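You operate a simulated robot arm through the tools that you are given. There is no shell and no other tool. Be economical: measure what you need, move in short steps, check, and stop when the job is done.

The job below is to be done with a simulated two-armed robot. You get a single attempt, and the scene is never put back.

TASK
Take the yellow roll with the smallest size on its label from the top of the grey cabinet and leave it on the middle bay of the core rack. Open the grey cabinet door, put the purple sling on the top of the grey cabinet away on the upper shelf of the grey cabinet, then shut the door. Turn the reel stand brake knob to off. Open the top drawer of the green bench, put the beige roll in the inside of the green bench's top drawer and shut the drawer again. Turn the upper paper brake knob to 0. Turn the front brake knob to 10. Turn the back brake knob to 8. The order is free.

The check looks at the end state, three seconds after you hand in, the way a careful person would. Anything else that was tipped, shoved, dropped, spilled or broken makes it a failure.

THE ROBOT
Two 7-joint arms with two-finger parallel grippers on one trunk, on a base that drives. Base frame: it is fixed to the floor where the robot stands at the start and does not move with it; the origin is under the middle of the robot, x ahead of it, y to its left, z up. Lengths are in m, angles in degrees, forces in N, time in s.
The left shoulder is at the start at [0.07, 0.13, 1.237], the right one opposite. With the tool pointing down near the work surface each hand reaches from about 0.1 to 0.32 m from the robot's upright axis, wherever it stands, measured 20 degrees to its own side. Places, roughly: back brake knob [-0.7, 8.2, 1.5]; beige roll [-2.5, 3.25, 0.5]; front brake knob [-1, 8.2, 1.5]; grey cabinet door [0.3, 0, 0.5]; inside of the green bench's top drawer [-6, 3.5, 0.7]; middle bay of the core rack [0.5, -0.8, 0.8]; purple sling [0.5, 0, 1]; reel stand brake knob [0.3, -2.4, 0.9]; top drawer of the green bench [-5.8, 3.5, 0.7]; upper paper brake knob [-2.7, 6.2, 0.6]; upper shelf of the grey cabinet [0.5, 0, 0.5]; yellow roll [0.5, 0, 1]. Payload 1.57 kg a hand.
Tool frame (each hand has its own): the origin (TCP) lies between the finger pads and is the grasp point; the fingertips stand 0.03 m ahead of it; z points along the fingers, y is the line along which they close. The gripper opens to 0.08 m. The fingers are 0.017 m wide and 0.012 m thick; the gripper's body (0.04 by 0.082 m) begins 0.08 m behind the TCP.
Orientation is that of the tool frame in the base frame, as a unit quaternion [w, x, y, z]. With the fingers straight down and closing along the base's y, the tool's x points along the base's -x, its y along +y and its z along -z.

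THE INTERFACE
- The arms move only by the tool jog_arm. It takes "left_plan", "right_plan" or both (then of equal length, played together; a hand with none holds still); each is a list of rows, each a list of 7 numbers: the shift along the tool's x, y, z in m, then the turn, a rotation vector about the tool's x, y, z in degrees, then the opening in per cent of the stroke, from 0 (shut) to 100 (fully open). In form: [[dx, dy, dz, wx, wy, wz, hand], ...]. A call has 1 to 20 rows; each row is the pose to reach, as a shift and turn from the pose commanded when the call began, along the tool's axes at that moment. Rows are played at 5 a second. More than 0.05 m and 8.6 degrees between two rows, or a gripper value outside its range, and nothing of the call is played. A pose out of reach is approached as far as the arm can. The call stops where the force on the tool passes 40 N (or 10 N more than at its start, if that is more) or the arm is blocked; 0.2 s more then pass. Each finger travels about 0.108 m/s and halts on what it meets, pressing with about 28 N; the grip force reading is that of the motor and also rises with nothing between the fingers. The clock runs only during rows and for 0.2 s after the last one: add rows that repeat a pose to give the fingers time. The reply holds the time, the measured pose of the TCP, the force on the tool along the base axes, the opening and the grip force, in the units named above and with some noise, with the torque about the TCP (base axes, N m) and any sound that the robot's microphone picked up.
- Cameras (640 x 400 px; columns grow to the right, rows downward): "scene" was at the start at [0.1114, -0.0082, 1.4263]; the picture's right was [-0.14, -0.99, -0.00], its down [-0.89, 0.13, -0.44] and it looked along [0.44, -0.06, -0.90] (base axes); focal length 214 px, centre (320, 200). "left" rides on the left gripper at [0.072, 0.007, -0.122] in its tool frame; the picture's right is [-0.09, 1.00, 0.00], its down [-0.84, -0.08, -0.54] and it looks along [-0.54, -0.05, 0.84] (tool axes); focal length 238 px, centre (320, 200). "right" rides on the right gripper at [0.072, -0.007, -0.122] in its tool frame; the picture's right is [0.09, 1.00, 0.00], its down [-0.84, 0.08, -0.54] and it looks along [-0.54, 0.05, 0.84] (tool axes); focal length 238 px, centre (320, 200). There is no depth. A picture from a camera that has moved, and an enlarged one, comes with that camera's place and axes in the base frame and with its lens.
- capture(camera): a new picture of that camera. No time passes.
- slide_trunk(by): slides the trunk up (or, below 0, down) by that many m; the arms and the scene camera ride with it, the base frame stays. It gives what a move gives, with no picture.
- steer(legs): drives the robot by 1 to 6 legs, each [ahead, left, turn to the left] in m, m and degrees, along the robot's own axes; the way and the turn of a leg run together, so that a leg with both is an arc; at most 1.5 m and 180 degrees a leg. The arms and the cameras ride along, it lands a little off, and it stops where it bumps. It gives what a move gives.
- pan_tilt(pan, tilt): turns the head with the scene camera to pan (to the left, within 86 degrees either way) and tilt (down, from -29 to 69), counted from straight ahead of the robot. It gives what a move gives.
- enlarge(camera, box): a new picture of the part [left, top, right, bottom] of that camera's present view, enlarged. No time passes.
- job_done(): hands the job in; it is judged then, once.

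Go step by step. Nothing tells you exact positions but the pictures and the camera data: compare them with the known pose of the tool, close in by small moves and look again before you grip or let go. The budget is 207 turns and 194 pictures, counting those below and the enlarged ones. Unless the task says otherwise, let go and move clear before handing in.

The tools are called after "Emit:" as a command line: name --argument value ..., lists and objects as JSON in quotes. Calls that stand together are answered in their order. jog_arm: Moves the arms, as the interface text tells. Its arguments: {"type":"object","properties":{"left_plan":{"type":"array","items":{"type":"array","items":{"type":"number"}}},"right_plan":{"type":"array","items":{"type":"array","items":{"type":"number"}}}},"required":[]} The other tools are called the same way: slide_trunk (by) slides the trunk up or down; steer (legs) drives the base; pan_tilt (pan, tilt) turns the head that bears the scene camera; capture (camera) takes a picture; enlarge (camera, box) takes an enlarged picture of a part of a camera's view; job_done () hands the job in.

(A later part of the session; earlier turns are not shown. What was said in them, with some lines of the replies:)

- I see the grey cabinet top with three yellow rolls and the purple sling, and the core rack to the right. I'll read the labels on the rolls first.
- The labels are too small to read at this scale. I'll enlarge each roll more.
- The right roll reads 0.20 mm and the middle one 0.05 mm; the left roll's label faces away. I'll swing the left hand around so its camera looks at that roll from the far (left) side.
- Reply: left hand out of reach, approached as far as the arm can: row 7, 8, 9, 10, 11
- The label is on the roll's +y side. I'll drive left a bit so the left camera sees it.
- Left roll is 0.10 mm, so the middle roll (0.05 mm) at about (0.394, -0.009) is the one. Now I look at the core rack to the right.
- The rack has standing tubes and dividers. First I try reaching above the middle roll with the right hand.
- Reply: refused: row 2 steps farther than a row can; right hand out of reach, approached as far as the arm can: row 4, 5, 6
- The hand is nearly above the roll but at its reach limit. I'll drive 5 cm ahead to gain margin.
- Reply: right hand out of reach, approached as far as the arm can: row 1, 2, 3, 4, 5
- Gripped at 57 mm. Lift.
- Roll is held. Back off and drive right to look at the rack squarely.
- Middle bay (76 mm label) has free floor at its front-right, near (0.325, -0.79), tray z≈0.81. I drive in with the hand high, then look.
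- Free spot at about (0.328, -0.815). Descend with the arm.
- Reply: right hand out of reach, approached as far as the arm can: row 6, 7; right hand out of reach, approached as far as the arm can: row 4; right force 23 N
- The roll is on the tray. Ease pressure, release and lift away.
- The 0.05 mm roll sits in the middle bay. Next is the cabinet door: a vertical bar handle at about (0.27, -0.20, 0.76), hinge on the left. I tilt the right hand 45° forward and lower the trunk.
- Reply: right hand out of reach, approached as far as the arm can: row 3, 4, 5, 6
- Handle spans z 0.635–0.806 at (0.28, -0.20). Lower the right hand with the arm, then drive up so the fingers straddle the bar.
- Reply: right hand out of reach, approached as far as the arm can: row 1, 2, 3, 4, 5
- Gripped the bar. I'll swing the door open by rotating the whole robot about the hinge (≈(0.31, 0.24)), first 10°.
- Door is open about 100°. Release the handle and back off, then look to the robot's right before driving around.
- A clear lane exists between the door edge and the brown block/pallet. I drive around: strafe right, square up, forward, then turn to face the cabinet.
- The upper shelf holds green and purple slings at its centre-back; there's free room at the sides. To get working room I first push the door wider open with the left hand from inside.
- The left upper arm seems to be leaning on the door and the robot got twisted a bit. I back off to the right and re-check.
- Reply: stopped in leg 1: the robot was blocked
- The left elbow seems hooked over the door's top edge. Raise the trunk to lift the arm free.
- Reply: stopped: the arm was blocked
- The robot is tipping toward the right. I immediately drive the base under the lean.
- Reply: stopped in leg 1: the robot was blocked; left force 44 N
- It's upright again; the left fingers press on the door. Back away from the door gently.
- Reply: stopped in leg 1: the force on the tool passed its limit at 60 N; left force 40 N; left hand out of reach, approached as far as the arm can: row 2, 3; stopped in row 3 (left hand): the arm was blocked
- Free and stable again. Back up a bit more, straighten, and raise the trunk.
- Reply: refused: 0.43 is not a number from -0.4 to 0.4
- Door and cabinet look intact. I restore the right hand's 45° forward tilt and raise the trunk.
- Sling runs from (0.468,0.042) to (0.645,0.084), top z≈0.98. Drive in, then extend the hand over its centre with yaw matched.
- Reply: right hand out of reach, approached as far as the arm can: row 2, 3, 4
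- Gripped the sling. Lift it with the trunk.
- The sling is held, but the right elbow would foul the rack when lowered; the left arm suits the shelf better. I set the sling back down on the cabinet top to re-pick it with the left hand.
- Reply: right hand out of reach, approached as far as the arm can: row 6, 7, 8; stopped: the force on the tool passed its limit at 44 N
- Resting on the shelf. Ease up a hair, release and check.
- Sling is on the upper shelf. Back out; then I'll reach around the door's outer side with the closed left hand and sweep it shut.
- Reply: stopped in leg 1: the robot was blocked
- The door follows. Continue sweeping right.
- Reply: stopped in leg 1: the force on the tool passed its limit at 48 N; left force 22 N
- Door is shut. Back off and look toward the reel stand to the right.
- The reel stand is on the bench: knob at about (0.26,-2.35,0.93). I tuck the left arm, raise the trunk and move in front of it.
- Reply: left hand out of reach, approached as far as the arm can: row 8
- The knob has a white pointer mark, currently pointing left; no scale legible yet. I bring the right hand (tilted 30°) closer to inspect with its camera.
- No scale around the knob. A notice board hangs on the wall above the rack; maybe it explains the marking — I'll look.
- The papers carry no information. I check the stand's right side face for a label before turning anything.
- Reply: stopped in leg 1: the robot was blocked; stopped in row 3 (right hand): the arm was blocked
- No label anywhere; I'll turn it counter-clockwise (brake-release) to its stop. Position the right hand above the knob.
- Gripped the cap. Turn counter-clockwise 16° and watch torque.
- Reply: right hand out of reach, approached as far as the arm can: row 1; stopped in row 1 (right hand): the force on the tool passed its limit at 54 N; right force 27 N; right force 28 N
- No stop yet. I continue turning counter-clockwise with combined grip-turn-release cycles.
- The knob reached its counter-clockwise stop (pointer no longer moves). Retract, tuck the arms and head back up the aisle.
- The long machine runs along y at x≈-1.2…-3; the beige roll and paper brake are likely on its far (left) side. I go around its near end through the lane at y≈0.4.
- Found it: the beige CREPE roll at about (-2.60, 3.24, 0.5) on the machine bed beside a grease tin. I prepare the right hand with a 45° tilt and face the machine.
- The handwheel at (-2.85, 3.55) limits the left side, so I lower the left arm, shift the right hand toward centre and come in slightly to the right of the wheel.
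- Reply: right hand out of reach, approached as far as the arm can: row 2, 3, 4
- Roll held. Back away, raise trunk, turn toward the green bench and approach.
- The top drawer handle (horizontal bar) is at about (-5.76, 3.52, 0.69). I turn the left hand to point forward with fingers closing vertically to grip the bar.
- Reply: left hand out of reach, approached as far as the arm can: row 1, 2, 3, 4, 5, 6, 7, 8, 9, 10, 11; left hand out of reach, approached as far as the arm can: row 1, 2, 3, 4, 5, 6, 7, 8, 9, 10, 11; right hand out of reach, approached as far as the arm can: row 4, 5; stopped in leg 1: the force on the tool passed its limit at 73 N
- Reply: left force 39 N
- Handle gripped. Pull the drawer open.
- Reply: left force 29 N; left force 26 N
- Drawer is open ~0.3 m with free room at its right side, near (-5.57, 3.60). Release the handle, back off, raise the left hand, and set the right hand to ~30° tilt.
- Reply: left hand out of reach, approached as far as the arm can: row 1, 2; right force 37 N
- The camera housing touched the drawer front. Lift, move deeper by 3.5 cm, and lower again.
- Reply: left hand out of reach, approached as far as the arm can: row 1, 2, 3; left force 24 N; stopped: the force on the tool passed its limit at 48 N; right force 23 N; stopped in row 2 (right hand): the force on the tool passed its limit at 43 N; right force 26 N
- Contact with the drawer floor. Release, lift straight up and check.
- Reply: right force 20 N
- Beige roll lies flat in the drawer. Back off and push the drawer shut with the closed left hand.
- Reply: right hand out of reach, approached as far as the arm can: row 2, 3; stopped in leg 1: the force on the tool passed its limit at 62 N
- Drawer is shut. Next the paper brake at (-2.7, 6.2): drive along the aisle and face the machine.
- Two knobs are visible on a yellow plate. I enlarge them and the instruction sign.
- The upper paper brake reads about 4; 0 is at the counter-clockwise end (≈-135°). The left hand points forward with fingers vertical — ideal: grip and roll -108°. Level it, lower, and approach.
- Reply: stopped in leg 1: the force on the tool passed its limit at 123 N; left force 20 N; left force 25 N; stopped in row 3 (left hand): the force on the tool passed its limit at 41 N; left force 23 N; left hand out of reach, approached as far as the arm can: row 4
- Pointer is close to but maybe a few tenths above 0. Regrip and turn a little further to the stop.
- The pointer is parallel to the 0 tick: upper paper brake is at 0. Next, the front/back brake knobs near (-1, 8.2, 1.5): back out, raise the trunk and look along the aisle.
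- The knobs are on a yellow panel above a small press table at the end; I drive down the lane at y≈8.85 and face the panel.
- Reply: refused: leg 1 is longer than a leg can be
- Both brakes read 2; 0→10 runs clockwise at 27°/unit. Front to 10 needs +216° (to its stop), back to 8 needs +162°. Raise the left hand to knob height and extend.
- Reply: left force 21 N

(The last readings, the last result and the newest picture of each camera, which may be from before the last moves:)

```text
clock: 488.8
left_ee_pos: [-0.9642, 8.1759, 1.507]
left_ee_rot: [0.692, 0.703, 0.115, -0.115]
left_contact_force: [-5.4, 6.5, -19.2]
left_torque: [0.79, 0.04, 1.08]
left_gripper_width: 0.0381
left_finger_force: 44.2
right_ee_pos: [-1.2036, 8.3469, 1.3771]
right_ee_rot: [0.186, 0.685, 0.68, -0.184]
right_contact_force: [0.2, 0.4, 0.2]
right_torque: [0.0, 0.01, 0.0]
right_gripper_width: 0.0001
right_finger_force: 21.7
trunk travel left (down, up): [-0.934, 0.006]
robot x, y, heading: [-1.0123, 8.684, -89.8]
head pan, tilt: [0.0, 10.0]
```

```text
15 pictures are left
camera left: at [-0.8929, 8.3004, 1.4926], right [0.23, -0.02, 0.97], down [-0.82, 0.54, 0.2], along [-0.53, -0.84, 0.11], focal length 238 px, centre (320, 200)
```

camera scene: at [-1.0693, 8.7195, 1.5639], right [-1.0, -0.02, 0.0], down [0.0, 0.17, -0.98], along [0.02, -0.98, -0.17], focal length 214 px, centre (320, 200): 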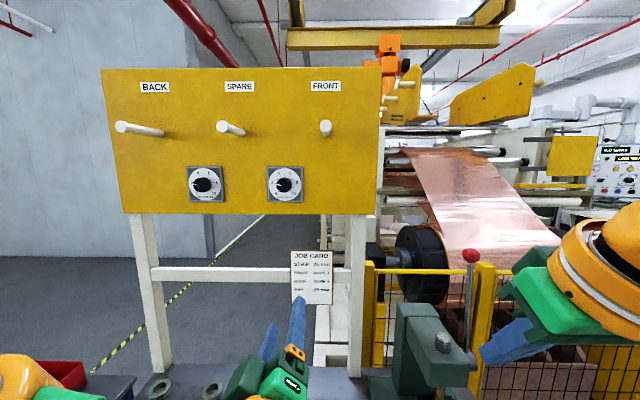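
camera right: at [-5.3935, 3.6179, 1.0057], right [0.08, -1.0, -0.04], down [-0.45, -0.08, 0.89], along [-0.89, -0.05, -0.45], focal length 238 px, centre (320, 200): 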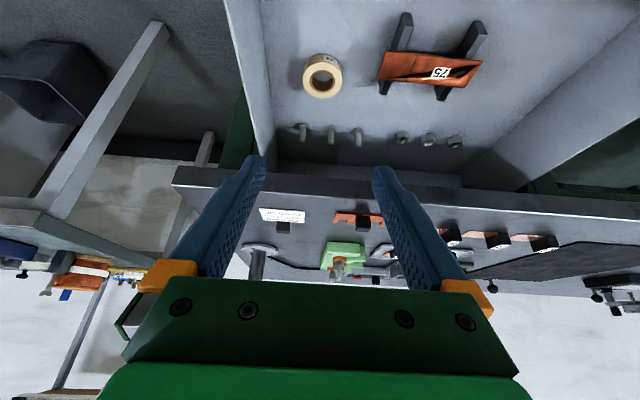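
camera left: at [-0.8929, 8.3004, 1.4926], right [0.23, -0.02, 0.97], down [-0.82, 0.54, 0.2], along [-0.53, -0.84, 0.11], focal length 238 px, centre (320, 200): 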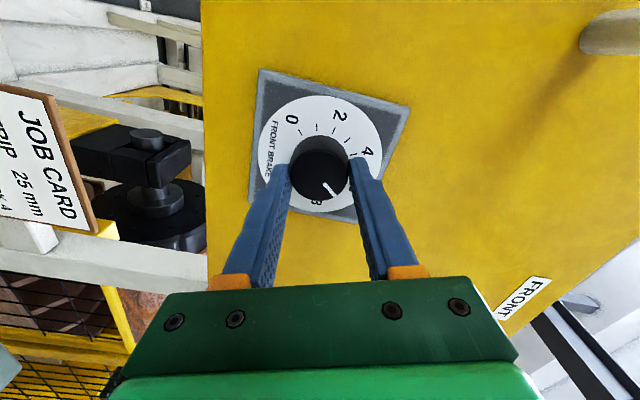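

Emit:
jog_arm --left_plan '[[0, 0, 0, 0, 0, 0, 65], [0, 0, 0, 0, 0, 0, 65], [0, 0, 0, 0, 0, -8, 65], [0, 0, 0, 0, 0, -16, 65], [0, 0, 0, 0, 0, -24, 65], [0, 0, 0, 0, 0, -32, 65], [0, 0, 0, 0, 0, -40, 65], [0, 0, 0, 0, 0, -48, 65], [0, 0, 0, 0, 0, -56, 65], [0, 0, 0, 0, 0, -64, 65], [0, 0, 0, 0, 0, -72, 65], [0, 0, 0, 0, 0, -80, 65], [0, 0, 0, 0, 0, -88, 65], [0, 0, 0, 0, 0, -96, 65], [0, 0, 0, 0, 0, -104, 65], [0, 0, 0, 0, 0, -110, 65]]'

Emit:
jog_arm --left_plan '[[0, 0, 0, 0, 0, 0, 45], [0, 0, 0, 0, 0, 0, 30], [0, 0, 0, 0, 0, 0, 30], [0, 0, 0, 0, 0, 8, 30], [0, 0, 0, 0, 0, 16, 30], [0, 0, 0, 0, 0, 24, 30], [0, 0, 0, 0, 0, 32, 30], [0, 0, 0, 0, 0, 40, 30], [0, 0, 0, 0, 0, 48, 30], [0, 0, 0, 0, 0, 56, 30], [0, 0, 0, 0, 0, 64, 30], [0, 0, 0, 0, 0, 72, 30], [0, 0, 0, 0, 0, 80, 30], [0, 0, 0, 0, 0, 88, 30], [0, 0, 0, 0, 0, 96, 30]]'

Emit:
capture --camera "left"

```text
clock: 492.2
left_ee_pos: [-0.9584, 8.1777, 1.5089]
left_ee_rot: [0.302, 0.306, 0.642, -0.635]
left_contact_force: [-0.7, 0.2, 0.1]
left_torque: [-0.01, 0.02, -0.02]
left_gripper_width: 0.052
left_finger_force: 0.1
right_ee_pos: [-1.1994, 8.3481, 1.3789]
right_ee_rot: [0.186, 0.685, 0.68, -0.186]
right_contact_force: [0.3, 0.7, 0.1]
right_torque: [0.01, -0.01, 0.0]
right_gripper_width: 0.0003
right_finger_force: 21.6
trunk travel left (down, up): [-0.934, 0.006]
robot x, y, heading: [-1.0105, 8.6779, -90.0]
head pan, tilt: [0.0, 10.0]
```

```text
clock: 495.4
left_ee_pos: [-0.9638, 8.1789, 1.5078]
left_ee_rot: [0.673, 0.684, 0.199, -0.198]
left_contact_force: [-5.0, 3.2, -5.8]
left_torque: [0.22, 0.01, 0.53]
left_gripper_width: 0.0379
left_finger_force: 43.7
right_ee_pos: [-1.2046, 8.3478, 1.3778]
right_ee_rot: [0.187, 0.685, 0.68, -0.185]
right_contact_force: [0.6, -1.1, -0.2]
right_torque: [0.01, -0.02, 0.01]
right_gripper_width: 0.0
right_finger_force: 20.8
trunk travel left (down, up): [-0.934, 0.006]
robot x, y, heading: [-1.0125, 8.6803, -90.0]
head pan, tilt: [0.0, 10.0]
```

```text
14 pictures are left
camera left: at [-0.8995, 8.3022, 1.4769], right [0.46, -0.01, 0.89], down [-0.75, 0.54, 0.39], along [-0.48, -0.84, 0.24], focal length 238 px, centre (320, 200)
```

left: 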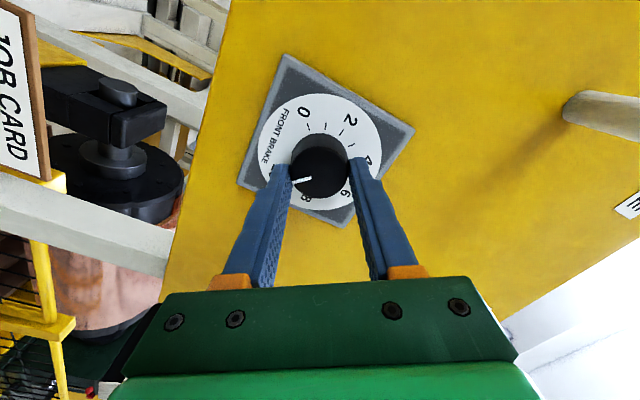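

Emit:
jog_arm --left_plan '[[0, 0, 0, 0, 0, 8, 30], [0, 0, 0, 0, 0, 16, 30], [0, 0, 0, 0, 0, 16, 30], [0, 0, 0, 0, 0, 16, 65], [0, 0, 0, 0, 0, 16, 65], [0, 0, -0.03, 0, 0, 16, 65], [0, 0, -0.06, 0, 0, 16, 65]]'

Emit:
steer --legs '[[-0.1, 0, 0]]'

Emit:
enlarge --camera "scene" --box '[140, 140, 380, 240]'

```text
clock: 497.0
left_ee_pos: [-0.9563, 8.2416, 1.5101]
left_ee_rot: [0.696, 0.702, 0.106, -0.105]
left_contact_force: [-0.8, 0.5, 0.0]
left_torque: [-0.02, -0.01, -0.02]
left_gripper_width: 0.0519
left_finger_force: 0.1
right_ee_pos: [-1.199, 8.3495, 1.3786]
right_ee_rot: [0.187, 0.683, 0.681, -0.187]
right_contact_force: [-0.2, 1.0, -0.2]
right_torque: [-0.02, 0.04, 0.0]
right_gripper_width: 0.0002
right_finger_force: 21.4
trunk travel left (down, up): [-0.934, 0.006]
robot x, y, heading: [-1.0132, 8.6794, -89.8]
head pan, tilt: [0.0, 10.0]
```

```text
clock: 498.1
left_ee_pos: [-0.9585, 8.326, 1.5044]
left_ee_rot: [0.691, 0.707, 0.105, -0.104]
left_contact_force: [-0.1, -1.0, 0.3]
left_torque: [0.0, 0.01, -0.06]
left_gripper_width: 0.052
left_finger_force: 0.1
right_ee_pos: [-1.1993, 8.4362, 1.3755]
right_ee_rot: [0.183, 0.686, 0.68, -0.183]
right_contact_force: [0.6, -1.0, 0.3]
right_torque: [0.05, -0.03, 0.01]
right_gripper_width: 0.0
right_finger_force: 21.8
trunk travel left (down, up): [-0.934, 0.006]
robot x, y, heading: [-1.0115, 8.781, -90.1]
head pan, tilt: [0.0, 10.0]
```

```text
2.67 times, centred on (260, 190) of scene
camera zoom: at [-1.012, 8.6243, 1.5625], right [-1.0, 0.0, 0.0], down [0.0, 0.18, -0.98], along [0.0, -0.98, -0.18], focal length 572 px, centre (480, 227)
```

zoom: 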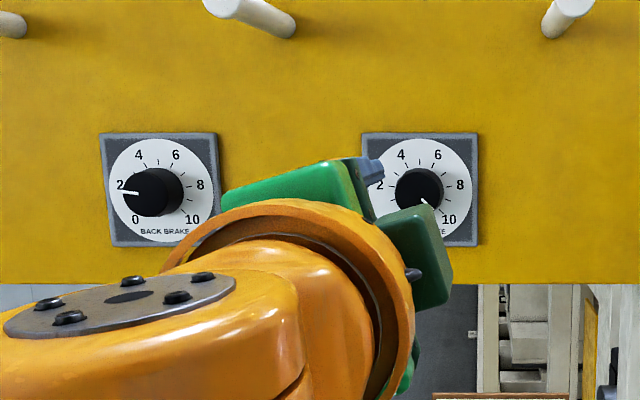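

Front brake is at 10. Now move over to the back brake knob at (-0.74, 8.157, 1.506), rolling the hand back first.

Emit:
jog_arm --left_plan '[[0, 0, 0, 0, 0, -8, 65], [0, 0, 0, 0, 0, -16, 65], [0, 0, 0, 0, 0, -24, 65], [0, 0, 0, 0, 0, -32, 65], [0, 0, 0, 0, 0, -40, 65], [0, 0, 0, 0, 0, -48, 65], [0, 0, 0, 0, 0, -56, 65], [0, 0, 0, 0, 0, -64, 65], [0, 0, 0, 0, 0, -72, 65], [0, 0, 0, 0, 0, -80, 65], [0, 0, 0, 0, 0, -88, 65], [0, 0, 0, 0, 0, -96, 65], [0, 0, 0, 0, 0, -104, 65], [0, 0, 0, 0, 0, -112, 65], [0, 0, 0, 0, 0, -120, 65], [0, 0, 0.03, 0, 0, -120, 65], [0, 0, 0.06, 0, 0, -120, 65]]'

Emit:
steer --legs '[[0, 0.22, 0]]'

Emit:
steer --legs '[[0.07, 0, 0]]'

Emit:
capture --camera "left"

```text
clock: 501.8
left_ee_pos: [-0.9598, 8.2763, 1.5063]
left_ee_rot: [0.256, 0.261, 0.663, -0.654]
left_contact_force: [0.1, -0.1, -0.6]
left_torque: [0.0, 0.01, 0.01]
left_gripper_width: 0.052
left_finger_force: 0.0
right_ee_pos: [-1.1991, 8.4453, 1.3779]
right_ee_rot: [0.186, 0.684, 0.68, -0.185]
right_contact_force: [0.5, 0.3, -0.6]
right_torque: [0.0, -0.01, 0.01]
right_gripper_width: 0.0
right_finger_force: 21.6
trunk travel left (down, up): [-0.934, 0.006]
robot x, y, heading: [-1.0074, 8.7813, -90.0]
head pan, tilt: [0.0, 10.0]
```

```text
clock: 503.4
left_ee_pos: [-0.7462, 8.2791, 1.5075]
left_ee_rot: [0.258, 0.262, 0.662, -0.653]
left_contact_force: [0.2, -0.2, 0.1]
left_torque: [0.0, 0.01, 0.04]
left_gripper_width: 0.0521
left_finger_force: 0.0
right_ee_pos: [-0.9868, 8.4478, 1.3782]
right_ee_rot: [0.187, 0.685, 0.679, -0.185]
right_contact_force: [0.3, -0.9, -0.6]
right_torque: [-0.01, -0.03, 0.05]
right_gripper_width: 0.0
right_finger_force: 21.3
trunk travel left (down, up): [-0.934, 0.006]
robot x, y, heading: [-0.7921, 8.7803, -90.0]
head pan, tilt: [0.0, 10.0]
```

```text
clock: 504.4
left_ee_pos: [-0.7382, 8.2236, 1.5129]
left_ee_rot: [0.258, 0.259, 0.659, -0.657]
left_contact_force: [0.1, 0.6, -0.4]
left_torque: [0.02, -0.01, -0.01]
left_gripper_width: 0.0521
left_finger_force: 0.1
right_ee_pos: [-0.9791, 8.3905, 1.3821]
right_ee_rot: [0.189, 0.683, 0.68, -0.19]
right_contact_force: [0.5, 0.9, 0.4]
right_torque: [-0.06, 0.0, 0.01]
right_gripper_width: 0.0
right_finger_force: 21.7
trunk travel left (down, up): [-0.934, 0.006]
robot x, y, heading: [-0.7928, 8.7101, -89.8]
head pan, tilt: [0.0, 10.0]
```

```text
12 pictures are left
camera left: at [-0.7867, 8.3464, 1.46], right [0.75, 0.0, -0.67], down [0.56, 0.54, 0.63], along [0.36, -0.84, 0.4], focal length 238 px, centre (320, 200)
```

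left: 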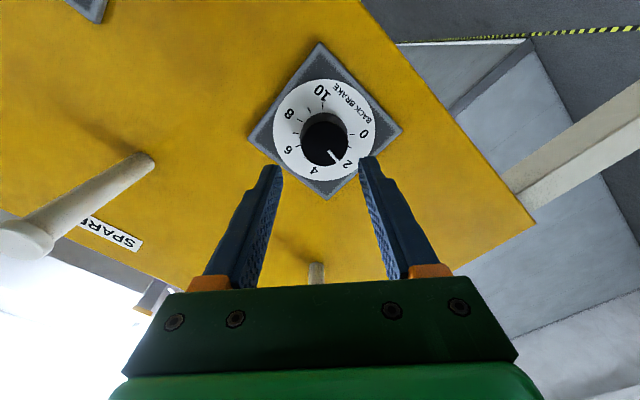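

Emit:
steer --legs '[[0.042, 0, 0]]'

Emit:
jog_arm --left_plan '[[0, 0, 0, 0, 0, 0, 45], [0, 0, 0, 0, 0, 0, 30], [0, 0, 0, 0, 0, 0, 30], [0, 0, 0, 0, 0, 8, 30], [0, 0, 0, 0, 0, 16, 30], [0, 0, 0, 0, 0, 24, 30], [0, 0, 0, 0, 0, 32, 30], [0, 0, 0, 0, 0, 40, 30], [0, 0, 0, 0, 0, 48, 30], [0, 0, 0, 0, 0, 56, 30], [0, 0, 0, 0, 0, 64, 30], [0, 0, 0, 0, 0, 72, 30], [0, 0, 0, 0, 0, 80, 30], [0, 0, 0, 0, 0, 88, 30], [0, 0, 0, 0, 0, 96, 30], [0, 0, 0, 0, 0, 104, 30], [0, 0, 0, 0, 0, 112, 30]]'

Emit:
capture --camera "left"

```text
clock: 505.4
left_ee_pos: [-0.742, 8.1713, 1.5088]
left_ee_rot: [0.256, 0.263, 0.66, -0.655]
left_contact_force: [0.4, -0.5, 0.0]
left_torque: [0.01, 0.01, 0.0]
left_gripper_width: 0.0518
left_finger_force: 0.1
right_ee_pos: [-0.9818, 8.3374, 1.3794]
right_ee_rot: [0.187, 0.684, 0.68, -0.185]
right_contact_force: [-0.6, 0.3, 0.0]
right_torque: [0.0, 0.03, 0.0]
right_gripper_width: 0.0
right_finger_force: 21.6
trunk travel left (down, up): [-0.934, 0.006]
robot x, y, heading: [-0.7902, 8.6682, -89.7]
head pan, tilt: [0.0, 10.0]
stopped in leg 1: the force on the tool passed its limit at 111 N (the readings are from after the stop); the commanded pose is now the measured one
```

```text
clock: 509.0
left_ee_pos: [-0.744, 8.1717, 1.507]
left_ee_rot: [0.685, 0.696, 0.15, -0.154]
left_contact_force: [-2.9, 8.4, -19.7]
left_torque: [1.07, 0.11, 0.86]
left_gripper_width: 0.039
left_finger_force: 44.5
right_ee_pos: [-0.9831, 8.3378, 1.3783]
right_ee_rot: [0.187, 0.684, 0.68, -0.184]
right_contact_force: [0.4, -0.7, 0.0]
right_torque: [0.02, -0.03, 0.02]
right_gripper_width: 0.0
right_finger_force: 21.5
trunk travel left (down, up): [-0.934, 0.006]
robot x, y, heading: [-0.7923, 8.6701, -89.9]
head pan, tilt: [0.0, 10.0]
```

```text
11 pictures are left
camera left: at [-0.6753, 8.2943, 1.4858], right [0.33, -0.02, 0.94], down [-0.79, 0.54, 0.29], along [-0.52, -0.84, 0.17], focal length 238 px, centre (320, 200)
```

left: 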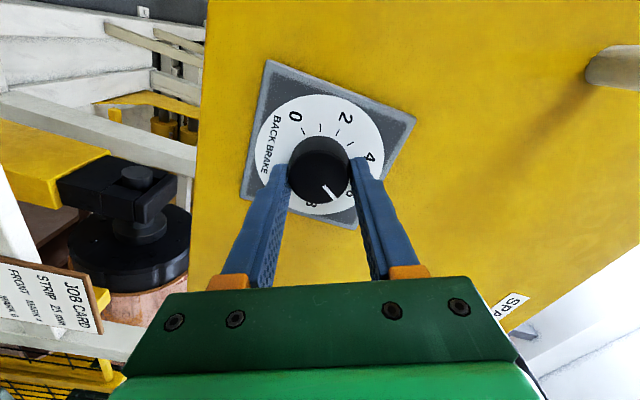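

Emit:
jog_arm --left_plan '[[0, 0, 0, 0, 0, 0, 65], [0, 0, -0.004, 0, 0, 0, 65], [0, 0, -0.004, 0, 0, -8, 65], [0, 0, -0.004, 0, 0, -16, 65], [0, 0, -0.004, 0, 0, -24, 65], [0, 0, -0.004, 0, 0, -32, 65], [0, 0, -0.004, 0, 0, -40, 65], [0, 0, -0.004, 0, 0, -48, 65], [0, 0, -0.004, 0, 0, -56, 65], [0, 0, -0.004, 0, 0, -64, 65], [0, 0, -0.004, 0, 0, -72, 65]]'

Emit:
enlarge --camera "left" --box '[240, 60, 420, 240]'

```text
clock: 511.4
left_ee_pos: [-0.7402, 8.1755, 1.5094]
left_ee_rot: [0.464, 0.471, 0.531, -0.53]
left_contact_force: [0.2, -0.6, 0.4]
left_torque: [-0.01, -0.01, 0.02]
left_gripper_width: 0.0521
left_finger_force: 0.0
right_ee_pos: [-0.9807, 8.3375, 1.3771]
right_ee_rot: [0.187, 0.684, 0.68, -0.185]
right_contact_force: [-0.1, 0.2, 0.4]
right_torque: [-0.03, 0.0, 0.02]
right_gripper_width: 0.0
right_finger_force: 21.5
trunk travel left (down, up): [-0.934, 0.006]
robot x, y, heading: [-0.7956, 8.6673, -89.8]
head pan, tilt: [0.0, 10.0]
```

```text
2.22 times, centred on (330, 150) of left
camera zoom: at [-0.7428, 8.2992, 1.4392], right [1.0, -0.01, -0.03], down [0.03, 0.53, 0.84], along [0.01, -0.85, 0.53], focal length 530 px, centre (298, 311)
```

zoom: 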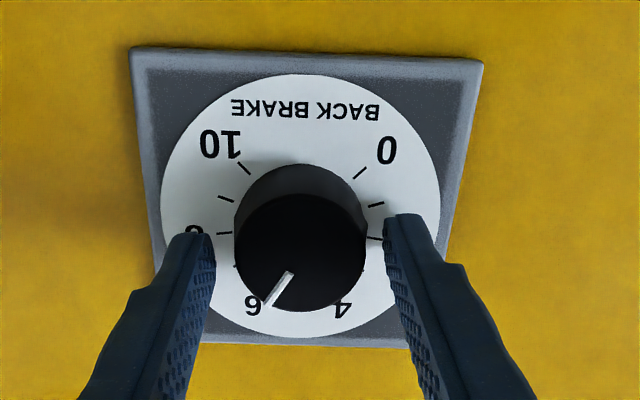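

Emit:
jog_arm --left_plan '[[0, 0, 0, 0, 0, 0, 45], [0, 0, 0, 0, 0, 0, 30], [0, 0, 0, 0, 0, 0, 30], [0, 0, 0, 0, 0, 8, 30], [0, 0, 0, 0, 0, 16, 30], [0, 0, 0, 0, 0, 24, 30], [0, 0, 0, 0, 0, 32, 30], [0, 0, 0, 0, 0, 40, 30], [0, 0, 0, 0, 0, 47, 30], [0, 0, 0, 0, 0, 47, 30], [0, 0, 0, 0, 0, 47, 65], [0, 0, 0, 0, 0, 47, 65], [0, 0, 0, 0, 0, 40, 65], [0, 0, 0, 0, 0, 32, 65], [0, 0, 0, 0, 0, 24, 65], [0, 0, 0, 0, 0, 16, 65], [0, 0, 0, 0, 0, 8, 65], [0, 0, 0, 0, 0, 0, 65]]'

Emit:
enlarge --camera "left" --box '[240, 60, 420, 240]'

```text
clock: 515.2
left_ee_pos: [-0.7416, 8.1754, 1.5096]
left_ee_rot: [0.464, 0.471, 0.531, -0.529]
left_contact_force: [-0.2, -0.1, 0.4]
left_torque: [0.0, 0.02, -0.02]
left_gripper_width: 0.0519
left_finger_force: 0.1
right_ee_pos: [-0.9813, 8.3382, 1.3782]
right_ee_rot: [0.186, 0.685, 0.68, -0.185]
right_contact_force: [-0.6, 0.5, 0.2]
right_torque: [0.0, 0.02, -0.03]
right_gripper_width: 0.0
right_finger_force: 20.9
trunk travel left (down, up): [-0.934, 0.006]
robot x, y, heading: [-0.7959, 8.6728, -89.8]
head pan, tilt: [0.0, 10.0]
```

```text
2.22 times, centred on (330, 150) of left
camera zoom: at [-0.7427, 8.2993, 1.439], right [1.0, -0.01, -0.03], down [0.03, 0.53, 0.84], along [0.01, -0.85, 0.53], focal length 530 px, centre (298, 311)
```

zoom: 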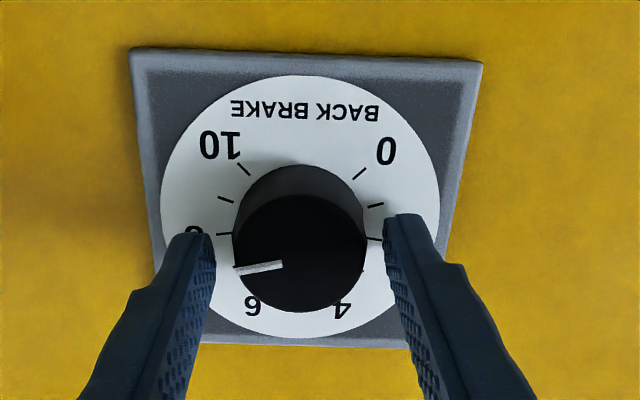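

Back brake pointer is parallel to the 8 tick. Back away and verify both dials from the front.

Emit:
jog_arm --left_plan '[[0, 0, -0.03, 0, 0, 0, 65], [0, 0, -0.06, 0, 0, 0, 65]]'

Emit:
steer --legs '[[-0.12, -0.1, 0]]'

Emit:
enlarge --camera "scene" --box '[160, 120, 420, 260]'

```text
clock: 515.8
left_ee_pos: [-0.7404, 8.2366, 1.511]
left_ee_rot: [0.465, 0.471, 0.53, -0.529]
left_contact_force: [-1.0, 0.6, -1.1]
left_torque: [0.02, -0.01, -0.02]
left_gripper_width: 0.0521
left_finger_force: 0.1
right_ee_pos: [-0.9798, 8.3394, 1.3794]
right_ee_rot: [0.186, 0.685, 0.68, -0.186]
right_contact_force: [0.4, 0.7, 0.1]
right_torque: [0.0, 0.0, -0.03]
right_gripper_width: 0.0
right_finger_force: 21.0
trunk travel left (down, up): [-0.934, 0.006]
robot x, y, heading: [-0.7912, 8.6689, -89.9]
head pan, tilt: [0.0, 10.0]
```

```text
clock: 517.2
left_ee_pos: [-0.8357, 8.3514, 1.5091]
left_ee_rot: [0.462, 0.472, 0.532, -0.53]
left_contact_force: [-0.1, 0.2, 0.1]
left_torque: [0.02, 0.0, -0.01]
left_gripper_width: 0.0517
left_finger_force: 0.0
right_ee_pos: [-1.077, 8.4541, 1.3781]
right_ee_rot: [0.185, 0.683, 0.682, -0.185]
right_contact_force: [0.4, 0.8, -0.1]
right_torque: [0.01, 0.03, -0.01]
right_gripper_width: 0.0
right_finger_force: 21.4
trunk travel left (down, up): [-0.934, 0.006]
robot x, y, heading: [-0.8909, 8.7891, -90.0]
head pan, tilt: [0.0, 10.0]
```

```text
2.46 times, centred on (290, 190) of scene
camera zoom: at [-0.8889, 8.6424, 1.5634], right [-1.0, 0.0, 0.0], down [0.0, 0.18, -0.98], along [0.0, -0.98, -0.18], focal length 528 px, centre (394, 225)
```

zoom: 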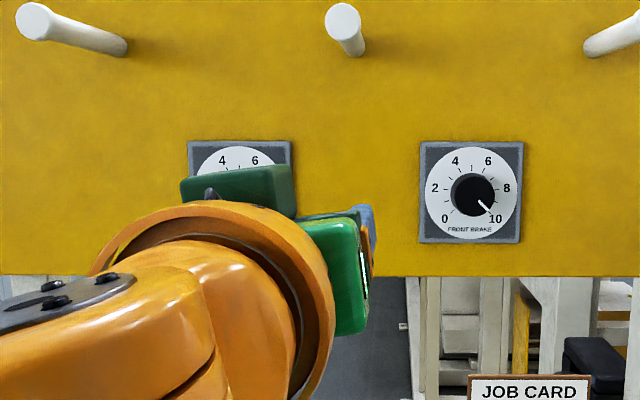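

All the jobs look done: the hands are empty and clear of everything, so I'm handing in.

Emit:
job_done

```text
The job is handed in.
```

I finished all seven jobs and handed in, but one setting is a guess. I don't know the result of the check.

- **Yellow roll:** the 0.05 mm roll was the smallest of the three (the others read 0.10 and 0.20 mm). It is in the rack's middle bay, the one marked 76 mm.
- **Purple sling:** it lies on the upper shelf beside the two slings already there, and the door is pushed shut.
- **Reel stand brake knob:** I turned it counter-clockwise to its stop. There was no label for "off", so that direction is a guess. The paper brake dial, which has 0 at its counter-clockwise end, fits it.
- **Beige roll:** it lies flat in the top drawer, and the drawer is shut.
- **Brake dials:** upper paper reads 0, front reads 10 and back reads 8. I checked front from straight on, and the other two from the hand camera only.

**Possible problem:** while I was working at the cabinet, the robot leaned on the open door and nearly tipped over. I also bumped a few things: once backing up near the pallet, the wall beside the reel stand, the drawer front and bench top, and two of the brake panels. I saw nothing displaced, but I didn't go back to check each spot.
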